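You operate a simulated robot arm through the tools that you are given. There is no shell and no other tool.

Carry out the task below with a simulated robot arm. There is one attempt and no reset: what you move stays moved.

## Task
Count out a tray of seed from tin 721 on the white board with holes.
Fine: empty the tin on the board and put it back; tilt the spare seed off, board level again; pull the yellow slide and leave it out, then pull out the wooden drawer with the tray.

Only the result counts: the job must be done as asked and must still hold three seconds after the hand-in. Knocking over, shifting, dropping, spilling or breaking anything else fails it.

## Robot
A 7-joint arm with a two-finger parallel gripper, fixed in place. Base frame: the origin is on the floor under the middle of its stand, x ahead of it, y to its left, z up; the work surface is at about z = 0.8. Units: m, degrees, N and s.
It reaches about 1.372 m from its shoulder. Its first joint turns from -149.0 to 149.0 degrees. Payload 3.43 kg.
The tool frame sits at the grasp point between the pads (the TCP): z along the fingers, y along the line on which they close. The tips reach 0.03 m beyond it. Largest opening 0.094 m; finger width 0.028, thickness 0.01; the body of the gripper, 0.05 by 0.096 m, starts 0.055 m behind the TCP.
Orientation is that of the tool frame in the base frame, as a unit quaternion [x, y, z, w]. With the fingers straight down and closing along the base's y, the tool's x points along the base's -x, its y along +y and its z along -z.

## Interface
- The arm moves only by the tool apply_moves. Its argument "targets" is a list of rows, each a list of 2 entries, a list of its own where there are three numbers: the shift along the tool's x, y, z in m, then the turn, a rotation vector about the tool's x, y, z in degrees. In form: [[[tx, ty, tz], [ax, ay, az]], ...]. A call has 1 to 20 rows; each row is the pose to reach, as a shift and turn from the pose commanded when the call began, along the tool's axes at that moment. "gripper" is the opening, from 0 (shut) to 1 (fully open), set as the call begins (left out, the last holds). Rows are played at 5 a second. More than 0.05 m and 8.6 degrees between two rows, or a gripper value outside its range, and nothing of the call is played. A pose out of reach is approached as far as the arm can. The call stops where the force on the tool passes 70 N (or 10 N more than at its start, if that is more) or the arm is blocked; 0.2 s more then pass. The fingers move at their own pace (about 0.045 m/s each) and stop on an object; they squeeze with about 23 N. The grip force told is the motor's: it shows also when the fingers shut on nothing. Time passes only in rows, and 0.2 s behind the last, so rows that repeat a pose let the fingers close. It gives the time, the measured TCP pose, the force on the tool (base axes), the opening and the grip force at its end, in the units of the frame above (readings bear some noise), with the torque about the TCP (base axes, N m) and any sound that the robot's microphone picked up, and new pictures: "pictures" is both (left out), scene, wrist or none.
- Cameras (640 x 400 px; columns grow to the right, rows downward): "scene" is fixed at [0.22, -0.5002, 1.357]; the picture's right is [0.83, -0.56, 0.00], its down [-0.22, -0.33, -0.92] and it looks along [0.51, 0.76, -0.40] (base axes); focal length 326 px, centre (320, 200). "wrist" rides on the gripper at [0.076, 0.014, -0.102] in the tool frame; the picture's right is [-0.18, 0.98, 0.00], its down [-0.75, -0.14, -0.64] and it looks along [-0.63, -0.12, 0.77] (tool axes); focal length 243 px, centre (320, 200). There is no depth. A picture from a camera that has moved, and an enlarged one, comes with that camera's place and axes in the base frame and with its lens.
- close_up(camera, box): a new picture of the part [left, top, right, bottom] of that camera's present view, enlarged. No time passes.
- sign_off(): hands the job in; it is judged then, once.

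Nothing tells you positions but the pictures and the camera data. Unless the task says otherwise, let go and move clear before handing in.

The tools are called after ">>>" as name(argument=value, ...) on one line, values as JSON. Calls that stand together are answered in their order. apply_moves: Moves the arm, as the interface text tells. Its arguments: {"type":"object","properties":{"targets":{"type":"array","items":{"type":"array"}},"gripper":{"type":"number"},"pictures":{"type":"string","enum":["both","scene","wrist","none"]}},"required":["targets"]} The other tools are called the same way: close_up (camera, box) takes an enlarged picture of a part of a camera's view; sign_off () hands the job in.

At the start:

```text
clock: 0.0
tool_pos: [0.8571, 0.4925, 1.2329]
tool_rot: [0.001, 1.0, 0.0, 0.0]
ft_force: [-0.1, 0.9, 0.3]
wrist_torque: [0.01, 0.02, 0.01]
gripper_width: 0.0941
finger_force: 0.1
```

scene: 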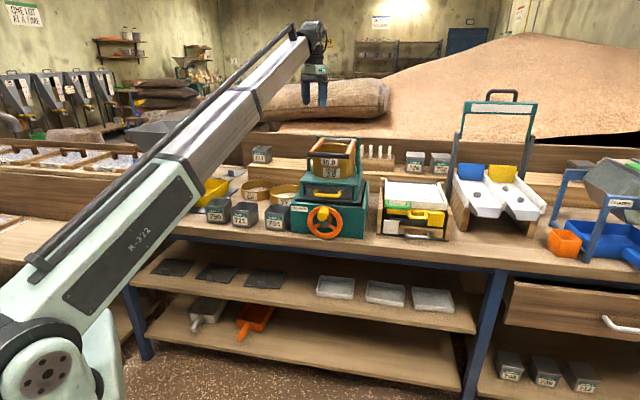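
wrist: 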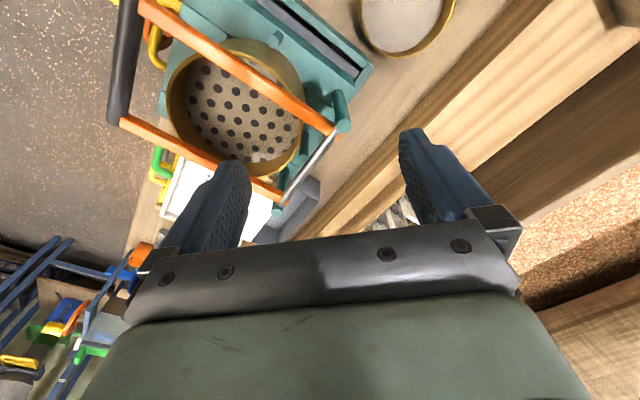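

I see a workbench with tins (730, 721, 704...), a teal machine with a sieve, and a white board with a yellow slide beside it. I'll take close-ups first to work out the geometry.

>>> close_up(camera="scene", box=[360, 140, 470, 250])

>>> close_up(camera="scene", box=[180, 140, 340, 250])

>>> close_up(camera="scene", box=[360, 60, 640, 280])

>>> close_up(camera="wrist", box=[80, 0, 400, 280])

```text
3.64 times, centred on (415, 195) of scene
camera zoom: at [0.22, -0.5002, 1.357], right [0.83, -0.56, 0.0], down [-0.22, -0.33, -0.92], along [0.51, 0.76, -0.4], focal length 1185 px, centre (-26, 218)
```

zoom: 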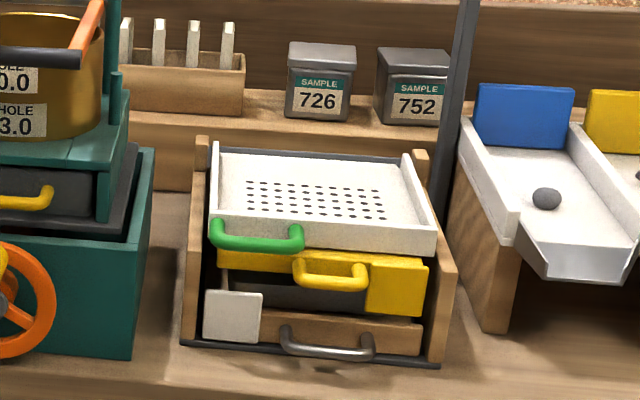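

```text
3.64 times, centred on (260, 195) of scene
camera zoom: at [0.22, -0.5002, 1.357], right [0.83, -0.56, 0.0], down [-0.22, -0.33, -0.92], along [0.51, 0.76, -0.4], focal length 1185 px, centre (538, 218)
```

zoom: 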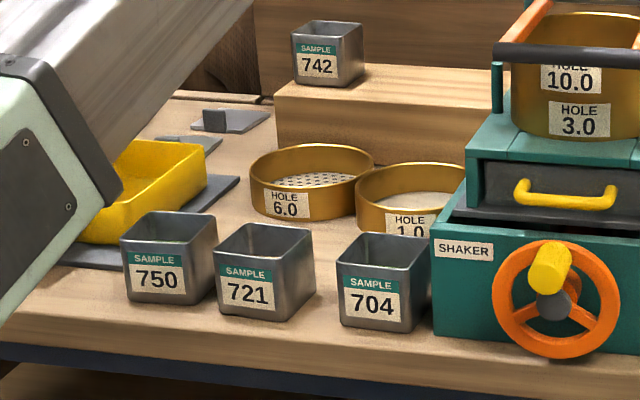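

```text
1.82 times, centred on (500, 170) of scene
camera zoom: at [0.22, -0.5002, 1.357], right [0.83, -0.56, 0.0], down [-0.22, -0.33, -0.92], along [0.51, 0.76, -0.4], focal length 592 px, centre (-7, 254)
```

zoom: 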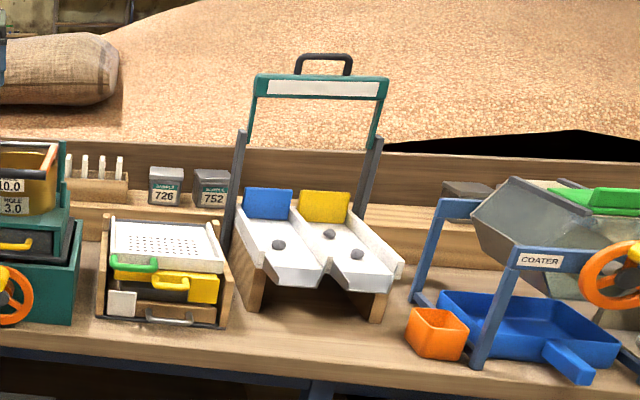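

```text
1.43 times, centred on (240, 140) of wrist
camera zoom: at [0.7805, 0.5064, 1.3371], right [0.18, 0.98, 0.0], down [0.75, -0.14, 0.64], along [0.63, -0.12, -0.77], focal length 347 px, centre (434, 286)
```

zoom: 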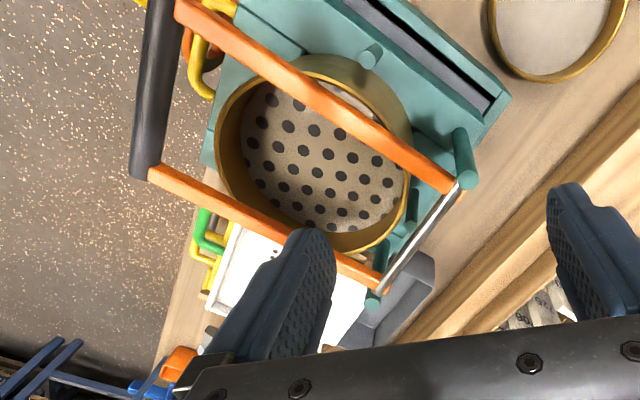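

The bench runs diagonally, along roughly (0.7, -0.7) in base axes, and the counting board has a green handle, a yellow slide handle and a metal drawer handle. I'll enlarge these parts further before I move.

>>> close_up(camera="scene", box=[374, 174, 454, 224])

>>> close_up(camera="scene", box=[374, 200, 454, 250])

>>> close_up(camera="scene", box=[200, 185, 296, 245])

>>> close_up(camera="wrist", box=[130, 130, 330, 255])

>>> close_up(camera="scene", box=[240, 120, 460, 260])

```text
8.00 times, centred on (414, 199) of scene
camera zoom: at [0.22, -0.5002, 1.357], right [0.83, -0.56, 0.0], down [-0.22, -0.33, -0.92], along [0.51, 0.76, -0.4], focal length 2607 px, centre (-432, 208)
```

zoom: 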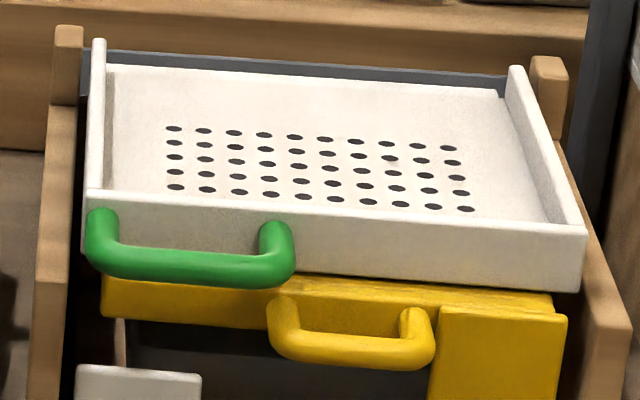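

```text
8.00 times, centred on (414, 225) of scene
camera zoom: at [0.22, -0.5002, 1.357], right [0.83, -0.56, 0.0], down [-0.22, -0.33, -0.92], along [0.51, 0.76, -0.4], focal length 2607 px, centre (-432, 0)
```

zoom: 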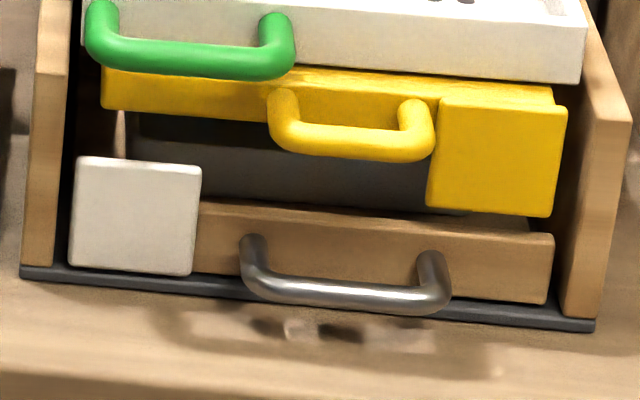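

```text
6.67 times, centred on (248, 215) of scene
camera zoom: at [0.22, -0.5002, 1.357], right [0.83, -0.56, 0.0], down [-0.22, -0.33, -0.92], along [0.51, 0.76, -0.4], focal length 2173 px, centre (800, 100)
```

zoom: 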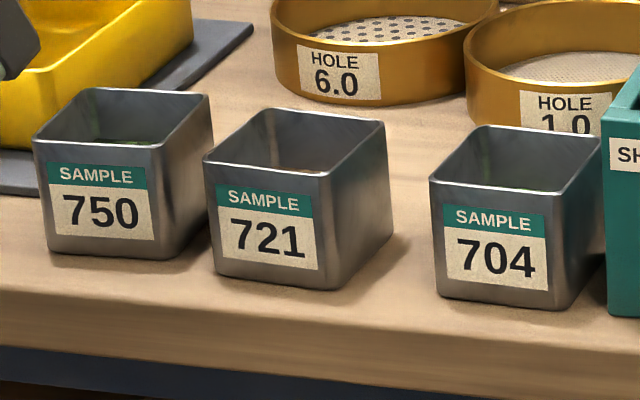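

```text
3.20 times, centred on (230, 192) of wrist
camera zoom: at [0.7805, 0.5064, 1.3371], right [0.18, 0.98, 0.0], down [0.75, -0.14, 0.64], along [0.63, -0.12, -0.77], focal length 776 px, centre (608, 224)
```

zoom: 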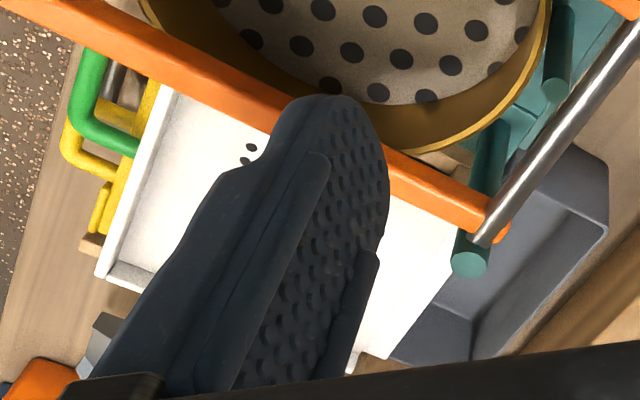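

```text
2.86 times, centred on (350, 190) of scene
camera zoom: at [0.22, -0.5002, 1.357], right [0.83, -0.56, 0.0], down [-0.22, -0.33, -0.92], along [0.51, 0.76, -0.4], focal length 931 px, centre (234, 229)
```

zoom: 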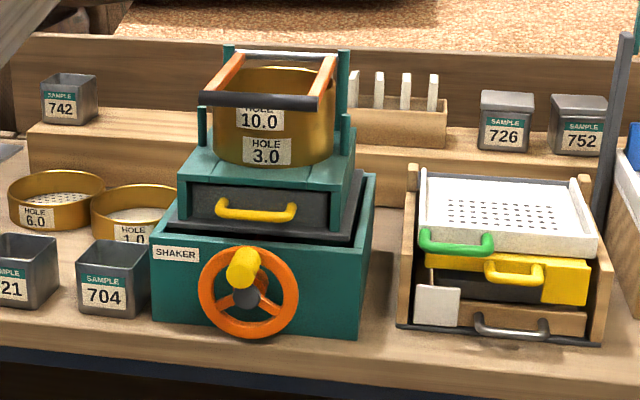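

The tins are about 0.07 m cubes, with 721 near (0.59, 0.54), and the board housing is about 0.23 m wide with its front near (1.01, 0.12). I'll move above tin 721 with the hand yawed to bench alignment, fingers closing front-to-back, to look closer.

>>> apply_moves(targets=[[[0.033, 0.006, 0], [0, 0, 6]], [[0.067, 0.011, 0], [0, 0, 12]], [[0.1, 0.017, 0], [0, 0, 18]], [[0.133, 0.022, 0], [0, 0, 24]], [[0.167, 0.028, 0], [0, 0, 30]], [[0.2, 0.034, 0], [0, 0, 35]], [[0.233, 0.039, 0], [0, 0, 40]], [[0.267, 0.045, 0], [0, 0, 45]], [[0.267, 0.045, 0], [0, 0, 45]]], gripper=1)

```text
clock: 2.0
tool_pos: [0.6028, 0.5482, 1.205]
tool_rot: [0.383, 0.923, 0.021, 0.009]
ft_force: [0.3, -0.2, -0.5]
wrist_torque: [-0.01, -0.01, 0.01]
gripper_width: 0.094
finger_force: 0.1
out of reach, approached as far as the arm can: row 3, 4, 5, 6, 7, 8, 9
camera wrist: at [0.5563, 0.6089, 1.3092], right [0.83, 0.56, 0.04], down [0.41, -0.65, 0.64], along [0.39, -0.51, -0.77], focal length 243 px, centre (320, 200)
```

scene: 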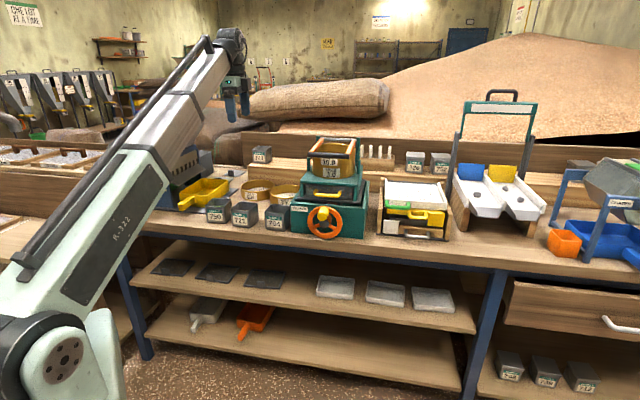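
wrist: 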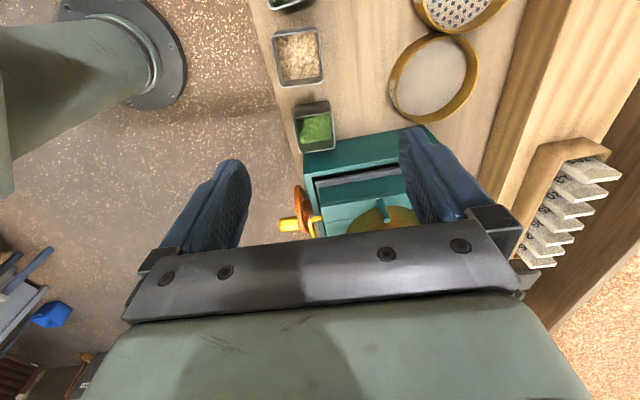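

Tin 721, holding pale seed, shows at the top of the wrist view. That height was at the edge of reach, so I'll zoom in and then go lower.

>>> close_up(camera="wrist", box=[240, 0, 370, 160])

>>> close_up(camera="wrist", box=[265, 20, 329, 90])

```text
2.50 times, centred on (305, 80) of wrist
camera zoom: at [0.5563, 0.6089, 1.3092], right [0.83, 0.56, 0.04], down [0.41, -0.65, 0.64], along [0.39, -0.51, -0.77], focal length 606 px, centre (358, 500)
```

zoom: 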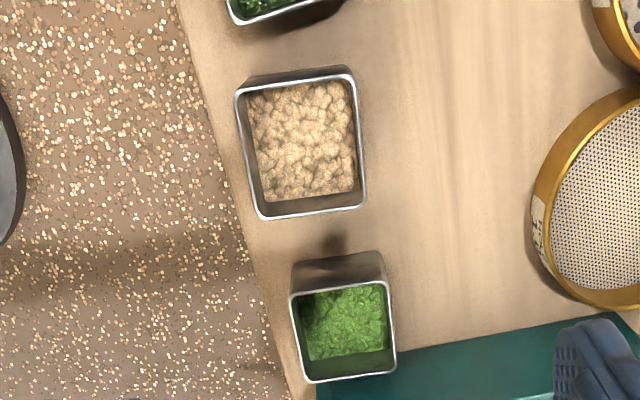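

```text
5.71 times, centred on (297, 55) of wrist
camera zoom: at [0.5563, 0.6089, 1.3092], right [0.83, 0.56, 0.04], down [0.41, -0.65, 0.64], along [0.39, -0.51, -0.77], focal length 1386 px, centre (451, 1029)
```

zoom: 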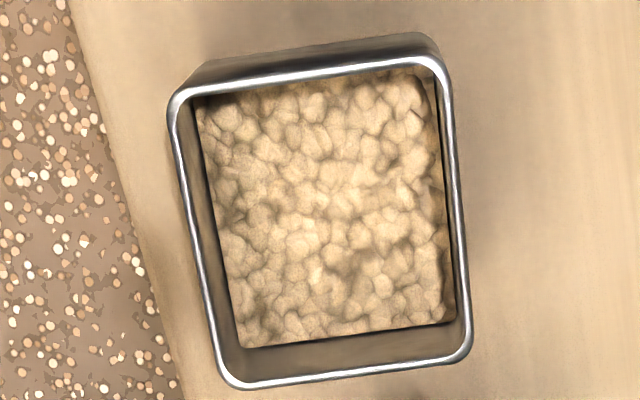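

The seed fills a good part of tin 721, and its centre is near (0.588, 0.538), about 0.07 m square and yawed about 4° from the bench line. I'll make a small downward move to see which pose counts as commanded.

>>> apply_moves(targets=[[[0, 0, 0.03], [0, 0, 0]], [[0, 0, 0.06], [0, 0, 0]], [[0, 0, 0.09], [0, 0, 0]], [[0, 0, 0.09], [0, 0, 0]]])

```text
clock: 3.0
tool_pos: [0.6004, 0.55, 1.1139]
tool_rot: [0.383, 0.924, -0.001, 0.0]
ft_force: [0.3, -1.0, -0.6]
wrist_torque: [0.03, -0.04, 0.03]
gripper_width: 0.0939
finger_force: 0.1
camera wrist: at [0.558, 0.6135, 1.2183], right [0.83, 0.56, 0.0], down [0.43, -0.63, 0.64], along [0.36, -0.53, -0.77], focal length 243 px, centre (320, 200)
```

scene: 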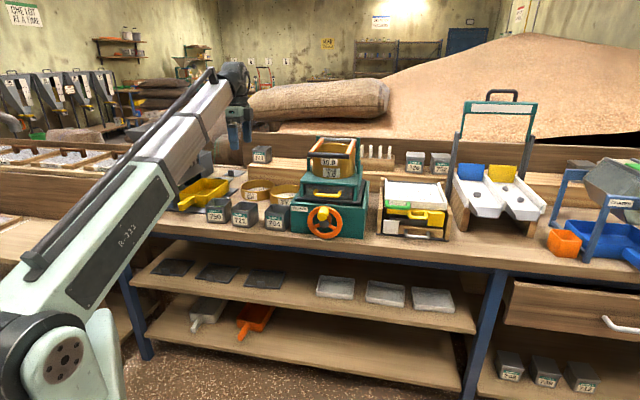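
wrist: 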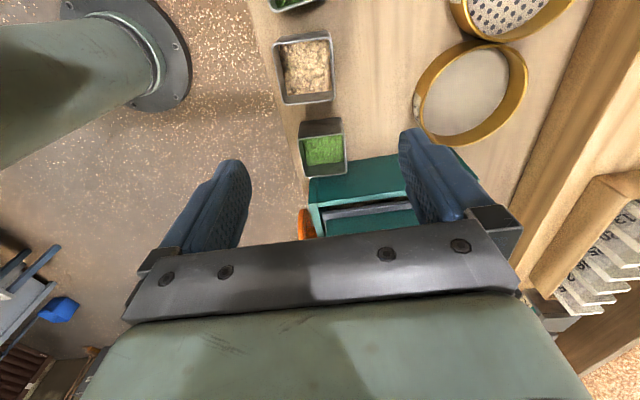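

The commanded pose follows the clamped one, which is fine. I'll carry the empty hand round the front of the shaker to the counting board, turning the camera to look from the front.

>>> apply_moves(targets=[[[-0.033, -0.024, -0.005], [0, 0, -5]], [[-0.066, -0.048, -0.01], [0, 0, -10]], [[-0.099, -0.072, -0.015], [0, 0, -15]], [[-0.132, -0.096, -0.02], [0, 0, -20]], [[-0.165, -0.12, -0.025], [0, 0, -25]], [[-0.198, -0.145, -0.03], [0, 0, -30]], [[-0.231, -0.169, -0.035], [0, 0, -35]], [[-0.264, -0.193, -0.04], [0, 0, -40]], [[-0.301, -0.175, -0.04], [0, 0, -45]], [[-0.338, -0.157, -0.04], [0, 0, -50]], [[-0.374, -0.14, -0.04], [0, 0, -56]], [[-0.411, -0.122, -0.04], [0, 0, -62]], [[-0.448, -0.104, -0.04], [0, 0, -68]], [[-0.484, -0.087, -0.04], [0, 0, -74]], [[-0.521, -0.069, -0.04], [0, 0, -80]], [[-0.558, -0.051, -0.04], [0, 0, -85]], [[-0.594, -0.033, -0.04], [0, 0, -90]], [[-0.594, -0.033, -0.04], [0, 0, -90]]])

```text
clock: 5.4
tool_pos: [0.7595, 0.1939, 1.1484]
tool_rot: [-0.069, 0.998, 0.002, 0.009]
ft_force: [1.3, 0.9, -1.9]
wrist_torque: [-0.05, 0.04, -0.07]
gripper_width: 0.0938
finger_force: 0.2
out of reach, approached as far as the arm can: row 5, 6, 7, 8, 9, 10
stopped in row 11: the force on the tool passed its limit at 84 N (the readings are from after the stop); the commanded pose is now the measured one
camera wrist: at [0.6803, 0.197, 1.2509], right [0.05, 1.0, 0.01], down [0.75, -0.04, 0.66], along [0.65, -0.03, -0.76], focal length 243 px, centre (320, 200)
```

scene: 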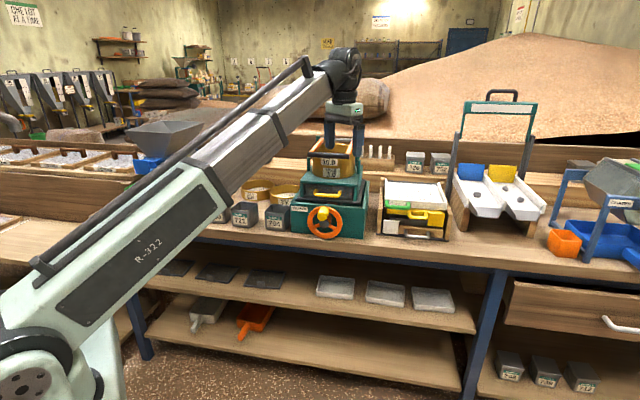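
wrist: 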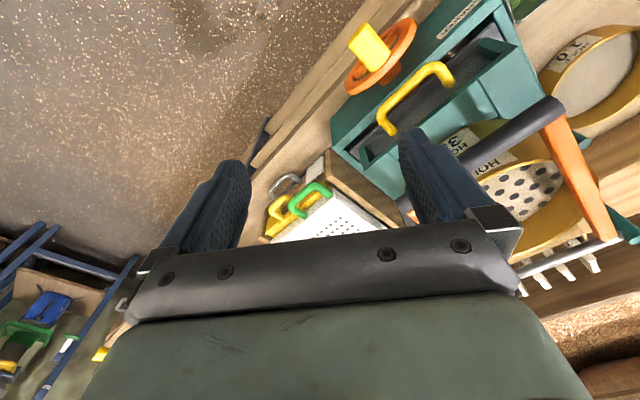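

The move stopped with a force spike near the shaker, although the force is small now. I'll check whether the sieve or its handle was touched.

>>> close_up(camera="scene", box=[280, 100, 400, 250])

>>> close_up(camera="wrist", box=[330, 60, 640, 270])

>>> close_up(camera="scene", box=[240, 120, 460, 260])

```text
2.67 times, centred on (340, 175) of scene
camera zoom: at [0.22, -0.5002, 1.357], right [0.83, -0.56, 0.0], down [-0.22, -0.33, -0.92], along [0.51, 0.76, -0.4], focal length 869 px, centre (267, 267)
```

zoom: 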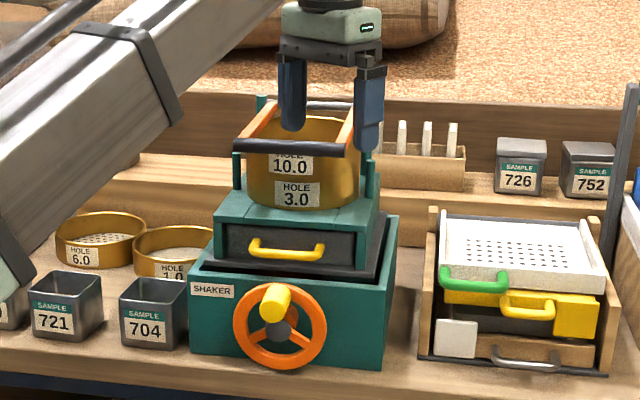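

```text
1.90 times, centred on (485, 165) of wrist
camera zoom: at [0.6803, 0.197, 1.2509], right [0.05, 1.0, 0.01], down [0.75, -0.04, 0.66], along [0.65, -0.03, -0.76], focal length 462 px, centre (6, 267)
```

zoom: 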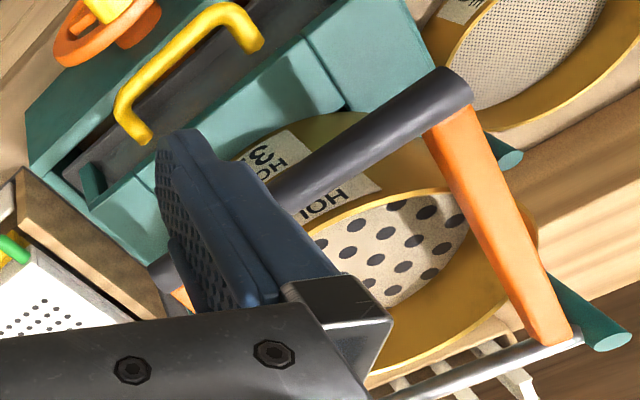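

```text
2.86 times, centred on (350, 190) of scene
camera zoom: at [0.22, -0.5002, 1.357], right [0.83, -0.56, 0.0], down [-0.22, -0.33, -0.92], along [0.51, 0.76, -0.4], focal length 931 px, centre (234, 229)
```

zoom: 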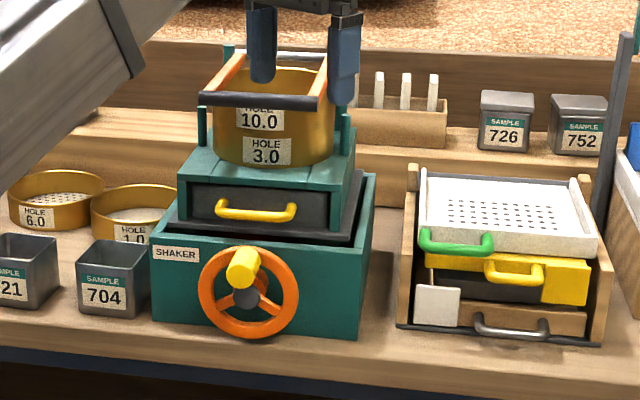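

The shaker, sieve and board look unchanged, so the spike was inertial, from leaving an unreachable zone too close to the column. I'll continue to the board at a larger radius.

>>> apply_moves(targets=[[[-0.025, -0.013, -0.002], [0, 0.1, -4]], [[-0.05, -0.027, -0.005], [0, 0.2, -8]], [[-0.075, -0.04, -0.007], [0, 0.4, -12]], [[-0.1, -0.053, -0.01], [0.1, 0.5, -16]], [[-0.125, -0.067, -0.012], [0.1, 0.6, -20]], [[-0.15, -0.08, -0.014], [0.1, 0.7, -24]], [[-0.175, -0.093, -0.016], [0.1, 0.8, -29]], [[-0.2, -0.107, -0.018], [0.2, 0.9, -33]], [[-0.223, -0.12, -0.02], [0.2, 1.0, -37]], [[-0.223, -0.12, -0.02], [0.2, 1.0, -37]]])

```text
clock: 7.6
tool_pos: [1.0, 0.1052, 1.1716]
tool_rot: [-0.383, 0.924, -0.003, 0.001]
ft_force: [0.1, 0.2, -0.4]
wrist_torque: [0.01, -0.03, 0.0]
gripper_width: 0.0941
finger_force: 0.1
camera wrist: at [0.9342, 0.0617, 1.2753], right [-0.56, 0.83, -0.01], down [0.63, 0.44, 0.64], along [0.53, 0.36, -0.77], focal length 243 px, centre (320, 200)
```

scene: 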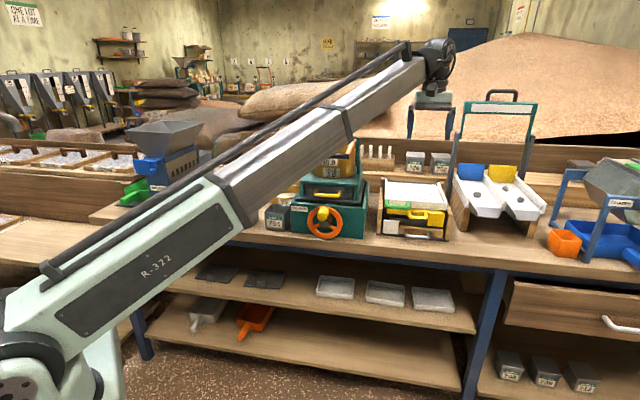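
wrist: 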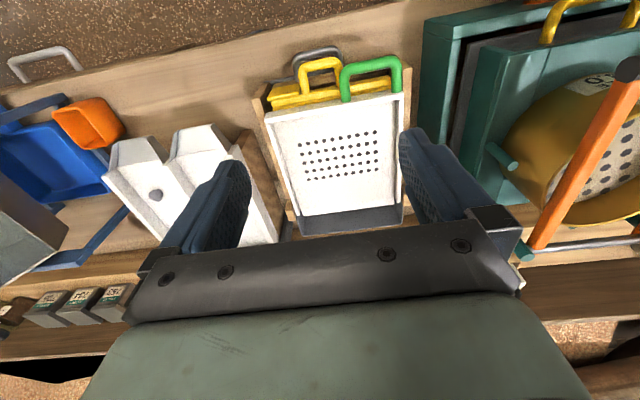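

The wrist camera now sees the whole counting board from above. I'll enlarge it to measure.

>>> close_up(camera="wrist", box=[240, 40, 430, 160])

>>> close_up(camera="wrist", box=[240, 120, 430, 240])

>>> close_up(camera="wrist", box=[270, 40, 420, 130])

```text
3.33 times, centred on (335, 100) of wrist
camera zoom: at [0.9342, 0.0617, 1.2753], right [-0.56, 0.83, -0.01], down [0.63, 0.44, 0.64], along [0.53, 0.36, -0.77], focal length 809 px, centre (270, 533)
```

zoom: 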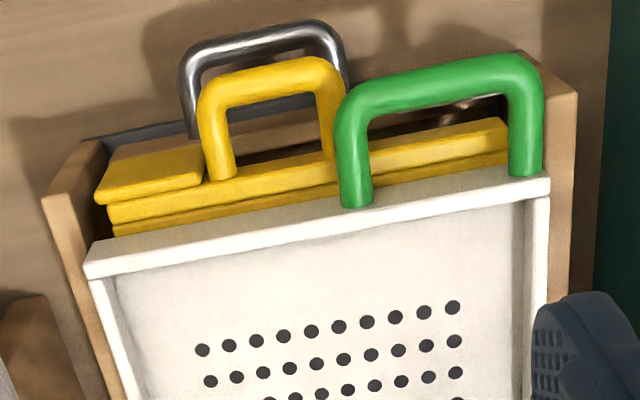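

```text
3.33 times, centred on (335, 180) of wrist
camera zoom: at [0.9342, 0.0617, 1.2753], right [-0.56, 0.83, -0.01], down [0.63, 0.44, 0.64], along [0.53, 0.36, -0.77], focal length 809 px, centre (270, 267)
```

zoom: 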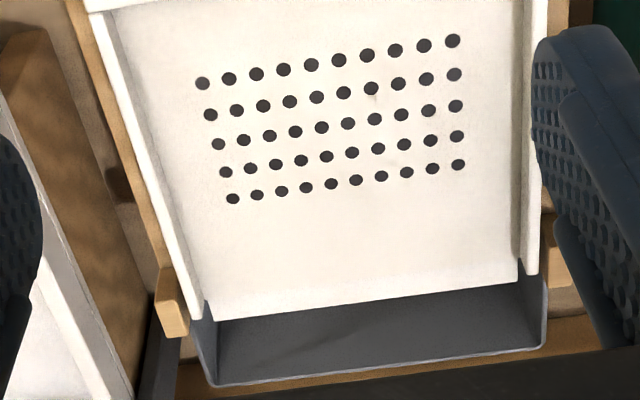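

```text
4.27 times, centred on (345, 85) of wrist
camera zoom: at [0.9342, 0.0617, 1.2753], right [-0.56, 0.83, -0.01], down [0.63, 0.44, 0.64], along [0.53, 0.36, -0.77], focal length 1035 px, centre (213, 691)
```

zoom: 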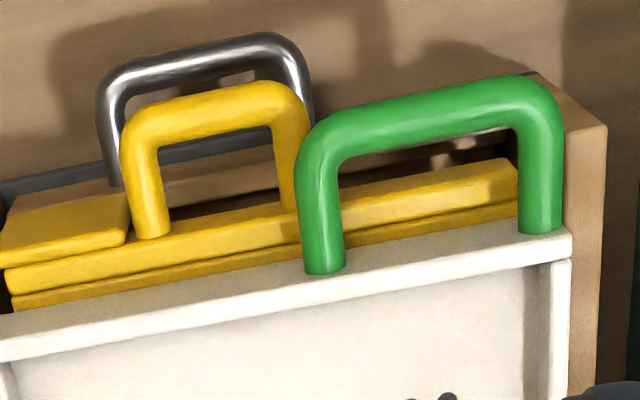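

I triangulated the following in bench coordinates, where s runs along the bench and q runs into it:

| Item | s | q | z |
|---|---|---|---|
| Board surface | | | ≈0.912 |
| Holes | 0.563–0.686 | 0.88–0.95 | |
| Board back edge, trough behind it | | ≈1.035 | |
| Green bar | 0.566 | 0.782 | 0.919 |
| Yellow bar | 0.632 | 0.776 | 0.891 |
| Metal bar | 0.638 | 0.772 | 0.824 |

Next I'll test in free air whether the wrist can turn so the camera faces the far side, which I need for pouring.

>>> apply_moves(targets=[[[0, 0, -0.005], [0, 0, 8]], [[0, 0, -0.01], [0, 0, 16]], [[0, 0, -0.01], [0, 0, 24]], [[0, 0, -0.01], [0, 0, 32]], [[0, 0, -0.01], [0, 0, 40]], [[0, 0, -0.01], [0, 0, 48]], [[0, 0, -0.01], [0, 0, 56]], [[0, 0, -0.01], [0, 0, 64]], [[0, 0, -0.01], [0, 0, 72]], [[0, 0, -0.01], [0, 0, 80]], [[0, 0, -0.01], [0, 0, 88]], [[0, 0, -0.01], [0, 0, 96]], [[0, 0, -0.01], [0, 0, 104]], [[0, 0, -0.01], [0, 0, 112]], [[0, 0, -0.01], [0, 0, 120]]], pictures="none")

```text
clock: 10.8
tool_pos: [0.9957, 0.1054, 1.1825]
tool_rot: [0.61, 0.793, 0.0, 0.003]
ft_force: [0.5, -0.1, 0.6]
wrist_torque: [-0.02, -0.01, -0.01]
gripper_width: 0.0939
finger_force: 0.0
```

That works so far, with yaw now at -75°. I'll continue to -135°.

>>> apply_moves(targets=[[[0, 0, 0], [0, 0, 8]], [[0, 0, 0], [0, 0, 16]], [[0, 0, 0], [0, 0, 24]], [[0, 0, 0], [0, 0, 32]], [[0, 0, 0], [0, 0, 40]], [[0, 0, 0], [0, 0, 48]], [[0, 0, 0], [0, 0, 54]], [[0, 0, 0], [0, 0, 60]]], pictures="wrist")

```text
clock: 12.6
tool_pos: [0.9964, 0.1053, 1.1823]
tool_rot: [0.925, 0.381, 0.0, 0.003]
ft_force: [-0.1, 0.5, -0.4]
wrist_torque: [0.05, 0.0, 0.0]
gripper_width: 0.0939
finger_force: 0.0
camera wrist: at [1.0602, 0.1493, 1.2863], right [0.56, -0.83, 0.01], down [-0.64, -0.43, 0.64], along [-0.53, -0.37, -0.77], focal length 243 px, centre (320, 200)
```

wrist: 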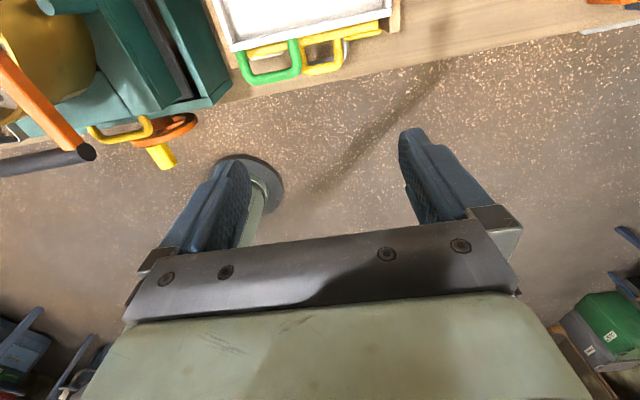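

Yaw -135° is reachable. Next I'll test tilting the hand with the camera on the upper side, in the air above the board, as I would to pour.

>>> apply_moves(targets=[[[0.02, 0, 0.01], [0, 8, 0]], [[0.04, 0, 0.02], [0, 16, 0]], [[0.06, 0, 0.03], [0, 24, 0]], [[0.08, 0, 0.03], [0, 32, 0]], [[0.1, 0, 0.03], [0, 40, 0]], [[0.1, 0, 0.03], [0, 48, 0]], [[0.1, 0, 0.03], [0, 56, 0]], [[0.1, 0, 0.03], [0, 64, 0]], [[0.1, 0, 0.03], [0, 72, 0]], [[0.1, 0, 0.03], [0, 80, 0]], [[0.1, 0, 0.03], [0, 88, 0]], [[0.1, 0, 0.03], [0, 96, 0]], [[0.1, 0, 0.03], [0, 104, 0]], [[0.1, 0, 0.03], [0, 112, 0]], [[0.1, 0, 0.03], [0, 120, 0]], [[0.1, 0, 0.03], [0, 128, 0]]])

```text
clock: 16.0
tool_pos: [1.0677, 0.1766, 1.1519]
tool_rot: [0.404, 0.171, 0.831, -0.342]
ft_force: [0.4, -0.4, 0.5]
wrist_torque: [-0.01, 0.03, 0.0]
gripper_width: 0.0939
finger_force: 0.0
camera wrist: at [0.987, 0.0757, 1.15], right [0.77, -0.62, -0.14], down [-0.12, 0.07, -0.99], along [0.62, 0.78, -0.03], focal length 243 px, centre (320, 200)
```

scene: 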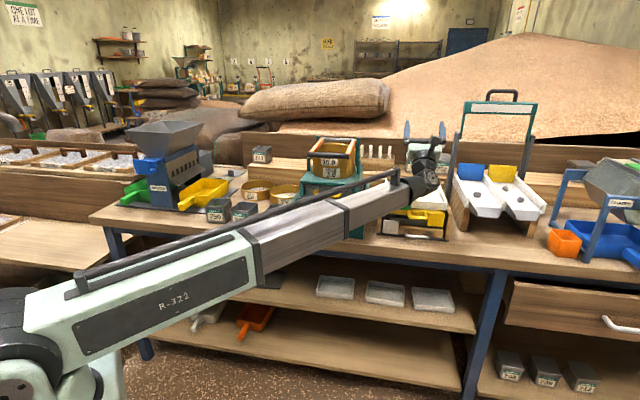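
wrist: 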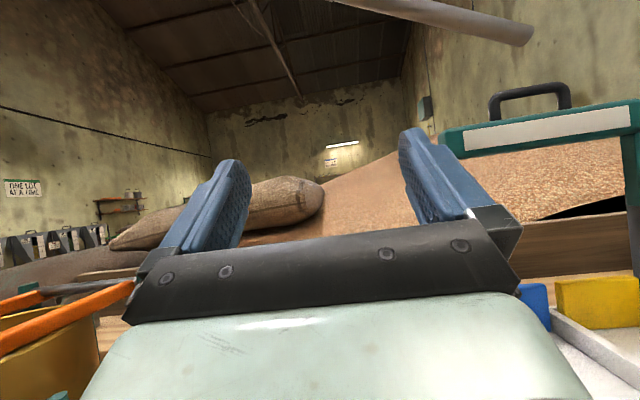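

The full pouring tilt of 128° is reachable here. I'll look at the wrist geometry in this pose to judge its clearance over the board front.

>>> close_up(camera="scene", box=[380, 100, 470, 250])

>>> close_up(camera="scene", box=[280, 110, 480, 250])

```text
2.67 times, centred on (425, 175) of scene
camera zoom: at [0.22, -0.5002, 1.357], right [0.83, -0.56, 0.0], down [-0.22, -0.33, -0.92], along [0.51, 0.76, -0.4], focal length 869 px, centre (40, 267)
```

zoom: 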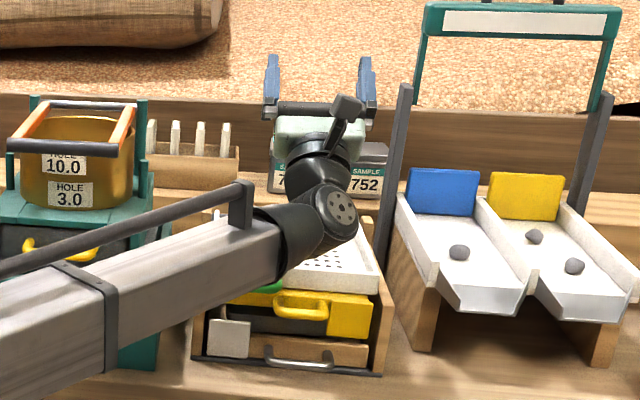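

```text
2.86 times, centred on (380, 180) of scene
camera zoom: at [0.22, -0.5002, 1.357], right [0.83, -0.56, 0.0], down [-0.22, -0.33, -0.92], along [0.51, 0.76, -0.4], focal length 931 px, centre (149, 257)
```

zoom: 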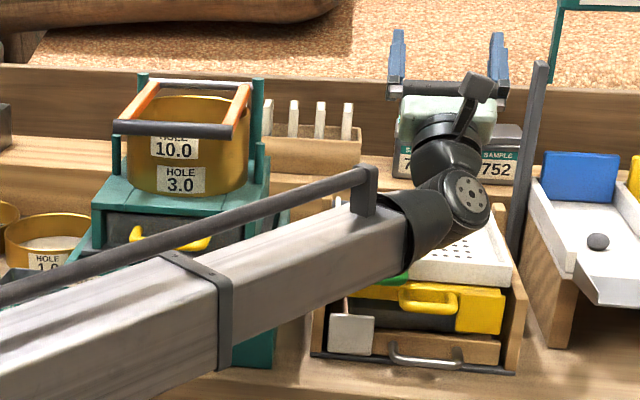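

The pour pose works and the wrist links are slim. I'll bring the hand back upright in front of the board before going for the tin.

>>> apply_moves(targets=[[[0.007, 0, -0.004], [0, -8, 0]], [[0.014, 0, -0.009], [0, -16, 0]], [[0.021, 0, -0.014], [0, -24, 0]], [[0.028, 0, -0.019], [0, -32, 0]], [[0.035, 0, -0.023], [0, -40, 0]], [[0.042, 0, -0.028], [0, -48, 0]], [[0.049, 0, -0.033], [0, -56, 0]], [[0.056, 0, -0.037], [0, -64, 0]], [[0.063, 0, -0.042], [0, -72, 0]], [[0.07, 0, -0.047], [0, -80, 0]], [[0.077, 0, -0.051], [0, -88, 0]], [[0.084, 0, -0.056], [0, -96, 0]], [[0.091, 0, -0.061], [0, -104, 0]], [[0.098, 0, -0.065], [0, -112, 0]], [[0.105, 0, -0.07], [0, -120, 0]], [[0.105, 0, -0.07], [0, -128, 0]], [[0.105, 0, -0.07], [0, -128, 0]]], pictures="none")

```text
clock: 19.6
tool_pos: [0.9827, 0.0918, 1.1919]
tool_rot: [0.924, 0.382, -0.001, 0.003]
ft_force: [0.1, 0.4, -1.0]
wrist_torque: [0.04, -0.02, 0.0]
gripper_width: 0.0941
finger_force: 0.1
```

I'm now heading back above tin 721, keeping the radius and height within reach.

>>> apply_moves(targets=[[[0.002, -0.042, 0.0], [0, 0, -6]], [[0.005, -0.085, 0.0], [0, 0, -12]], [[0.007, -0.127, 0.0], [0, 0, -18]], [[0.01, -0.17, 0.0], [0, 0, -24]], [[0.013, -0.212, 0.005], [0, 0, -31]], [[0.015, -0.255, 0.01], [0, 0, -37]], [[0.018, -0.297, 0.015], [0, 0, -43]], [[0.021, -0.34, 0.02], [0, 0, -49]], [[0.023, -0.382, 0.025], [0, 0, -55]], [[0.026, -0.425, 0.03], [0, 0, -61]], [[0.028, -0.467, 0.035], [0, 0, -68]], [[0.031, -0.51, 0.04], [0, 0, -74]], [[0.034, -0.552, 0.045], [0, 0, -80]], [[0.036, -0.594, 0.05], [0, 0, -86]], [[0.036, -0.594, 0.08], [0, 0, -86]], [[0.036, -0.594, 0.11], [0, 0, -86]], [[0.036, -0.594, 0.11], [0, 0, -86]]])

```text
clock: 23.2
tool_pos: [0.589, 0.5371, 1.0777]
tool_rot: [0.416, 0.91, -0.002, 0.002]
ft_force: [-0.2, 0.5, -0.3]
wrist_torque: [0.02, 0.02, -0.02]
gripper_width: 0.0942
finger_force: 0.0
camera wrist: at [0.5501, 0.6041, 1.1812], right [0.86, 0.5, 0.0], down [0.39, -0.66, 0.65], along [0.33, -0.56, -0.76], focal length 243 px, centre (320, 200)
```

scene: 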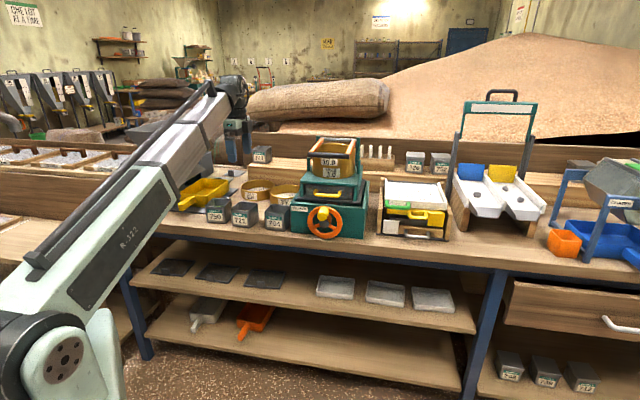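
wrist: 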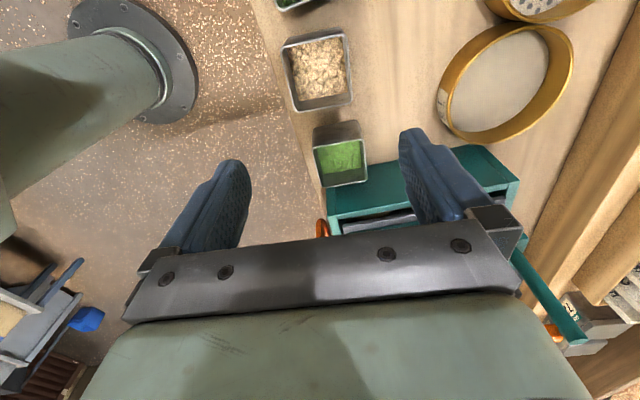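

The hand is above tin 721, and I'll enlarge the view to refine its position and yaw.

>>> close_up(camera="wrist", box=[266, 20, 370, 120])

>>> close_up(camera="scene", box=[200, 110, 296, 245])

```text
4.00 times, centred on (318, 70) of wrist
camera zoom: at [0.5501, 0.6041, 1.1812], right [0.86, 0.5, 0.0], down [0.39, -0.66, 0.65], along [0.33, -0.56, -0.76], focal length 970 px, centre (328, 720)
```

zoom: 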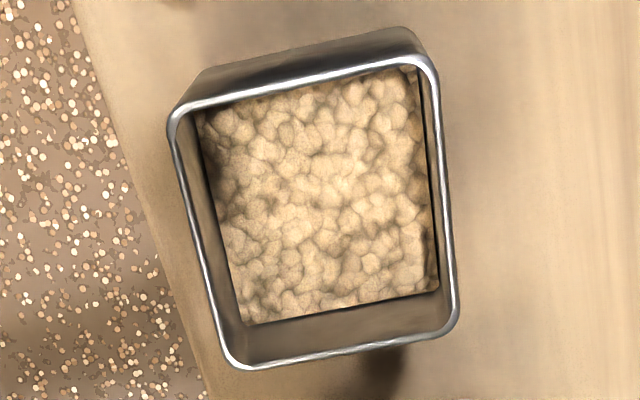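

```text
2.96 times, centred on (248, 178) of scene
camera zoom: at [0.22, -0.5002, 1.357], right [0.83, -0.56, 0.0], down [-0.22, -0.33, -0.92], along [0.51, 0.76, -0.4], focal length 966 px, centre (533, 267)
```

zoom: 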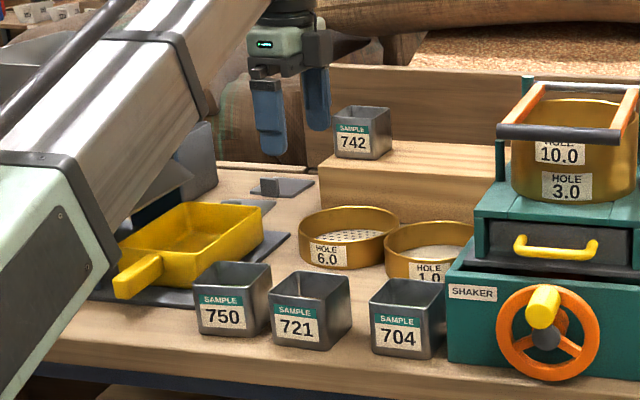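

At the current yaw the tin comes out square with the fingers, and its centre sits about 8 mm along tool +x. I'll correct that, descend to just above the rim, and check again.

>>> apply_moves(targets=[[[0.003, 0, 0.03], [0, 0, 0]], [[0.005, 0, 0.06], [0, 0, 0]], [[0.007, 0, 0.09], [0, 0, 0]], [[0.007, 0, 0.125], [0, 0, 0]], [[0.007, 0, 0.125], [0, 0, 0]]])

>>> close_up(camera="wrist", box=[220, 40, 420, 210])

>>> close_up(camera="scene", box=[200, 140, 296, 245])

```text
clock: 24.4
tool_pos: [0.5841, 0.5438, 0.9513]
tool_rot: [0.415, 0.91, -0.002, 0.002]
ft_force: [-0.2, 0.0, 0.5]
wrist_torque: [0.0, 0.01, 0.03]
gripper_width: 0.0941
finger_force: 0.1
camera wrist: at [0.5443, 0.6103, 1.0553], right [0.86, 0.5, 0.0], down [0.39, -0.66, 0.65], along [0.33, -0.56, -0.76], focal length 243 px, centre (320, 200)
```

scene: 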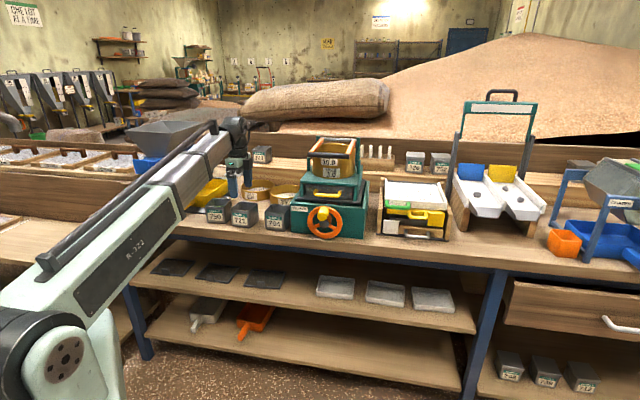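
wrist: 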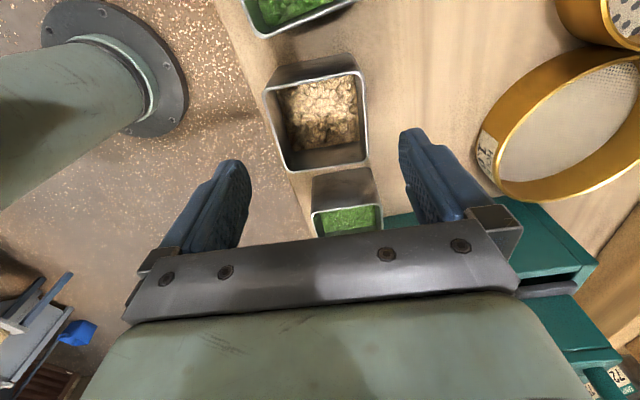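

```text
2.35 times, centred on (320, 125) of wrist
camera zoom: at [0.5443, 0.6103, 1.0553], right [0.86, 0.5, 0.0], down [0.39, -0.66, 0.65], along [0.33, -0.56, -0.76], focal length 571 px, centre (320, 376)
```

zoom: 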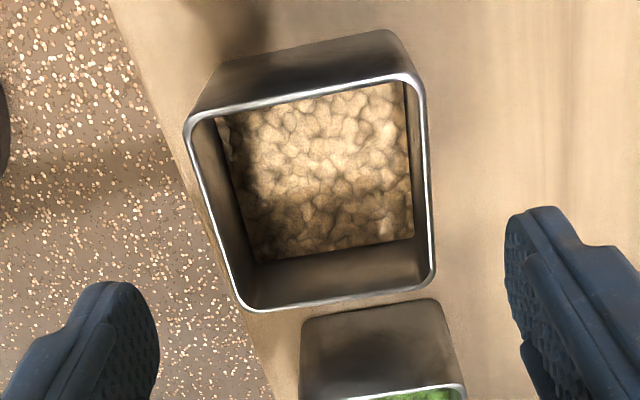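

```text
3.81 times, centred on (248, 192) of scene
camera zoom: at [0.22, -0.5002, 1.357], right [0.83, -0.56, 0.0], down [-0.22, -0.33, -0.92], along [0.51, 0.76, -0.4], focal length 1242 px, centre (594, 229)
```

zoom: 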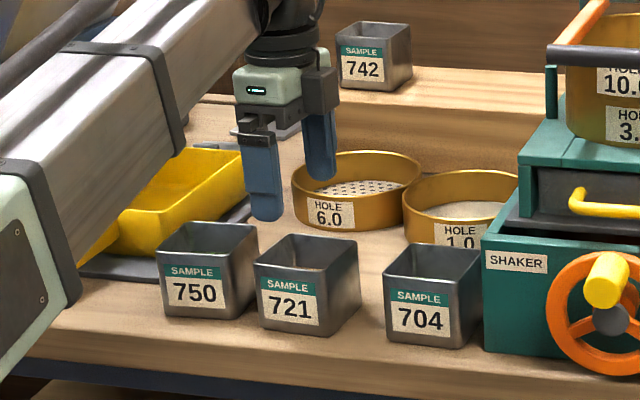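

The tin is centred between the fingers to within about 2 mm. I'll descend to TCP z of about 0.852 and close.

>>> apply_moves(targets=[[[-0.002, 0, 0.03], [0, 0, 0]], [[-0.002, 0, 0.06], [0, 0, 0]], [[-0.002, 0, 0.08], [0, 0, 0]], [[-0.002, 0, 0.099], [0, 0, 0]], [[-0.002, 0, 0.099], [0, 0, 0]]])

>>> close_up(camera="scene", box=[200, 160, 296, 245])

>>> close_up(camera="wrist", box=[160, 60, 500, 270])

```text
clock: 25.6
tool_pos: [0.5867, 0.5384, 0.854]
tool_rot: [0.415, 0.91, -0.002, 0.003]
ft_force: [-1.1, 0.8, -0.5]
wrist_torque: [0.0, -0.05, -0.01]
gripper_width: 0.094
finger_force: 0.1
camera wrist: at [0.5474, 0.6067, 0.9572], right [0.86, 0.5, 0.0], down [0.39, -0.66, 0.65], along [0.33, -0.56, -0.76], focal length 243 px, centre (320, 200)
```

scene: 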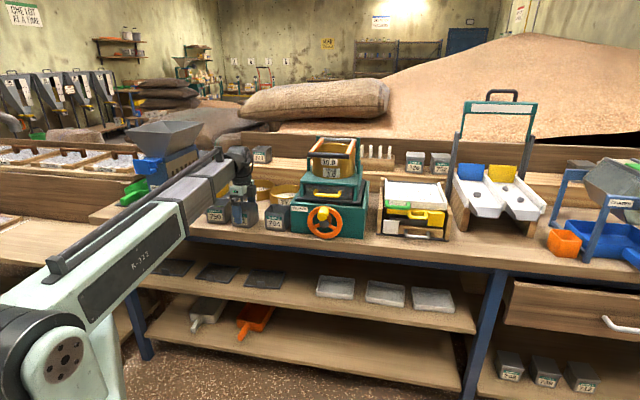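
wrist: 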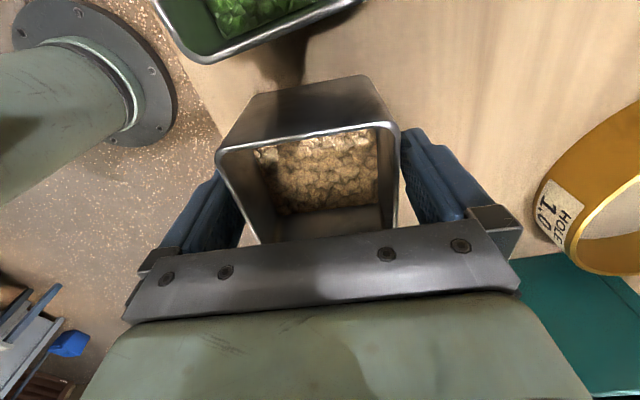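

```text
4.71 times, centred on (248, 202) of scene
camera zoom: at [0.22, -0.5002, 1.357], right [0.83, -0.56, 0.0], down [-0.22, -0.33, -0.92], along [0.51, 0.76, -0.4], focal length 1534 px, centre (659, 188)
```

zoom: 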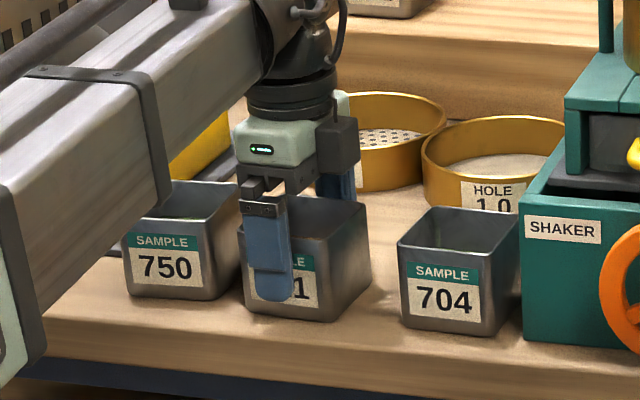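

```text
1.88 times, centred on (330, 165) of wrist
camera zoom: at [0.5474, 0.6067, 0.9572], right [0.86, 0.5, 0.0], down [0.39, -0.66, 0.65], along [0.33, -0.56, -0.76], focal length 457 px, centre (301, 266)
```

zoom: 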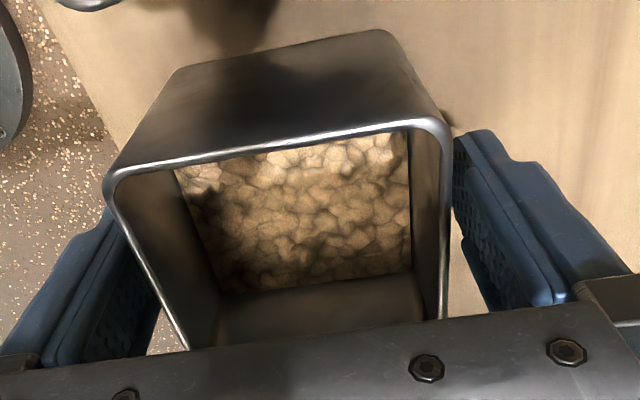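

The fingers straddle the tin evenly front and back, so I'll close the gripper and hold.

>>> apply_moves(targets=[[[0, 0, 0], [0, 0, 0]], [[0, 0, 0], [0, 0, 0]], [[0, 0, 0], [0, 0, 0]], [[0, 0, 0], [0, 0, 0]], [[0, 0, 0], [0, 0, 0]]], gripper=0, pictures="none")

```text
clock: 26.8
tool_pos: [0.5862, 0.5394, 0.8535]
tool_rot: [0.415, 0.91, -0.002, 0.004]
ft_force: [-0.5, 0.1, 0.0]
wrist_torque: [-0.01, -0.01, -0.03]
gripper_width: 0.0796
finger_force: 22.9
```

The fingers report 0.080 m, wider than I estimated. I'll hold a little longer and look.

>>> apply_moves(targets=[[[0, 0, 0], [0, 0, 0]], [[0, 0, 0], [0, 0, 0]]])

>>> close_up(camera="scene", box=[200, 160, 296, 245])

>>> close_up(camera="wrist", box=[160, 60, 500, 270])

```text
clock: 27.4
tool_pos: [0.5857, 0.5402, 0.8541]
tool_rot: [0.415, 0.91, -0.002, 0.003]
ft_force: [0.2, 0.5, 0.8]
wrist_torque: [-0.02, 0.03, -0.02]
gripper_width: 0.0797
finger_force: 23.3
camera wrist: at [0.5473, 0.6068, 0.9573], right [0.86, 0.5, 0.0], down [0.39, -0.66, 0.65], along [0.33, -0.56, -0.76], focal length 243 px, centre (320, 200)
```

scene: 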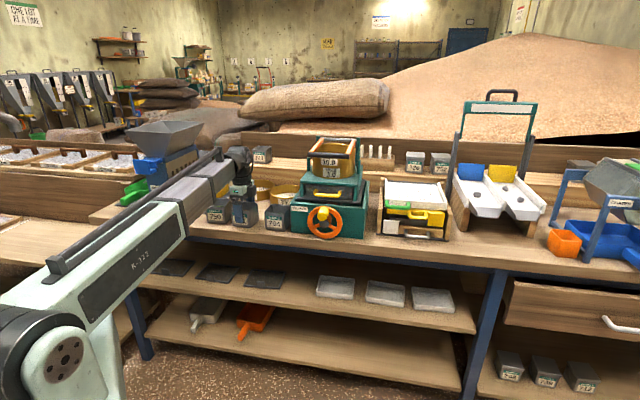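
wrist: 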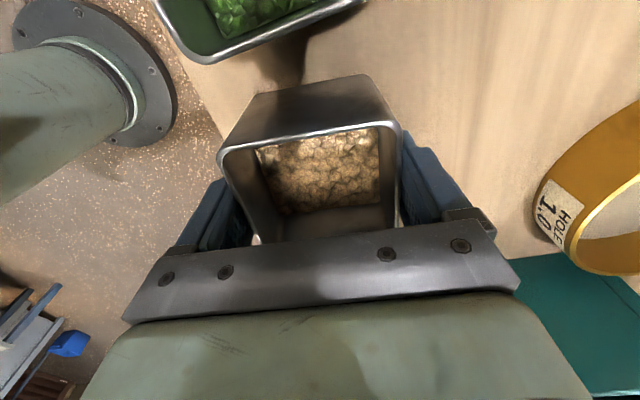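

```text
4.71 times, centred on (248, 202) of scene
camera zoom: at [0.22, -0.5002, 1.357], right [0.83, -0.56, 0.0], down [-0.22, -0.33, -0.92], along [0.51, 0.76, -0.4], focal length 1534 px, centre (659, 188)
```

zoom: 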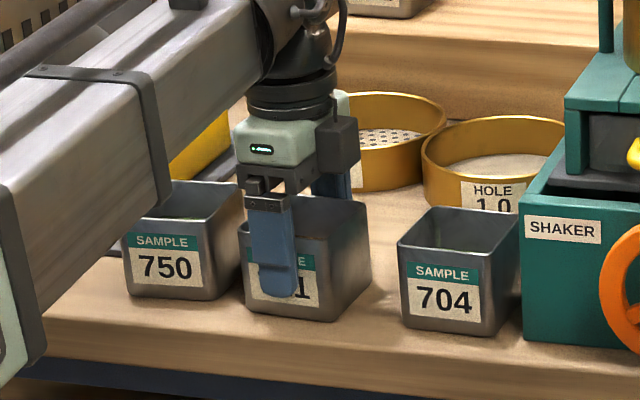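

```text
1.88 times, centred on (330, 165) of wrist
camera zoom: at [0.5473, 0.6068, 0.9573], right [0.86, 0.5, 0.0], down [0.39, -0.66, 0.65], along [0.33, -0.56, -0.76], focal length 457 px, centre (301, 266)
```

zoom: 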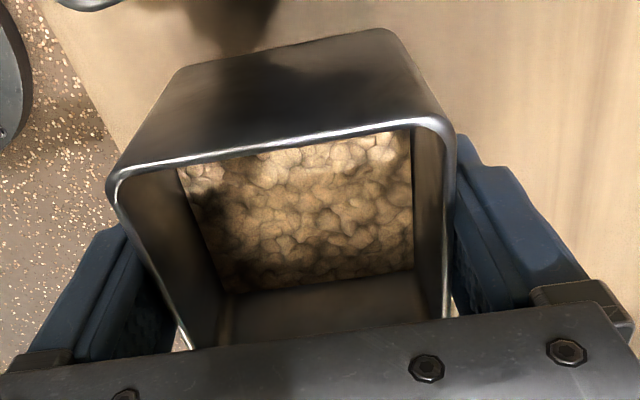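

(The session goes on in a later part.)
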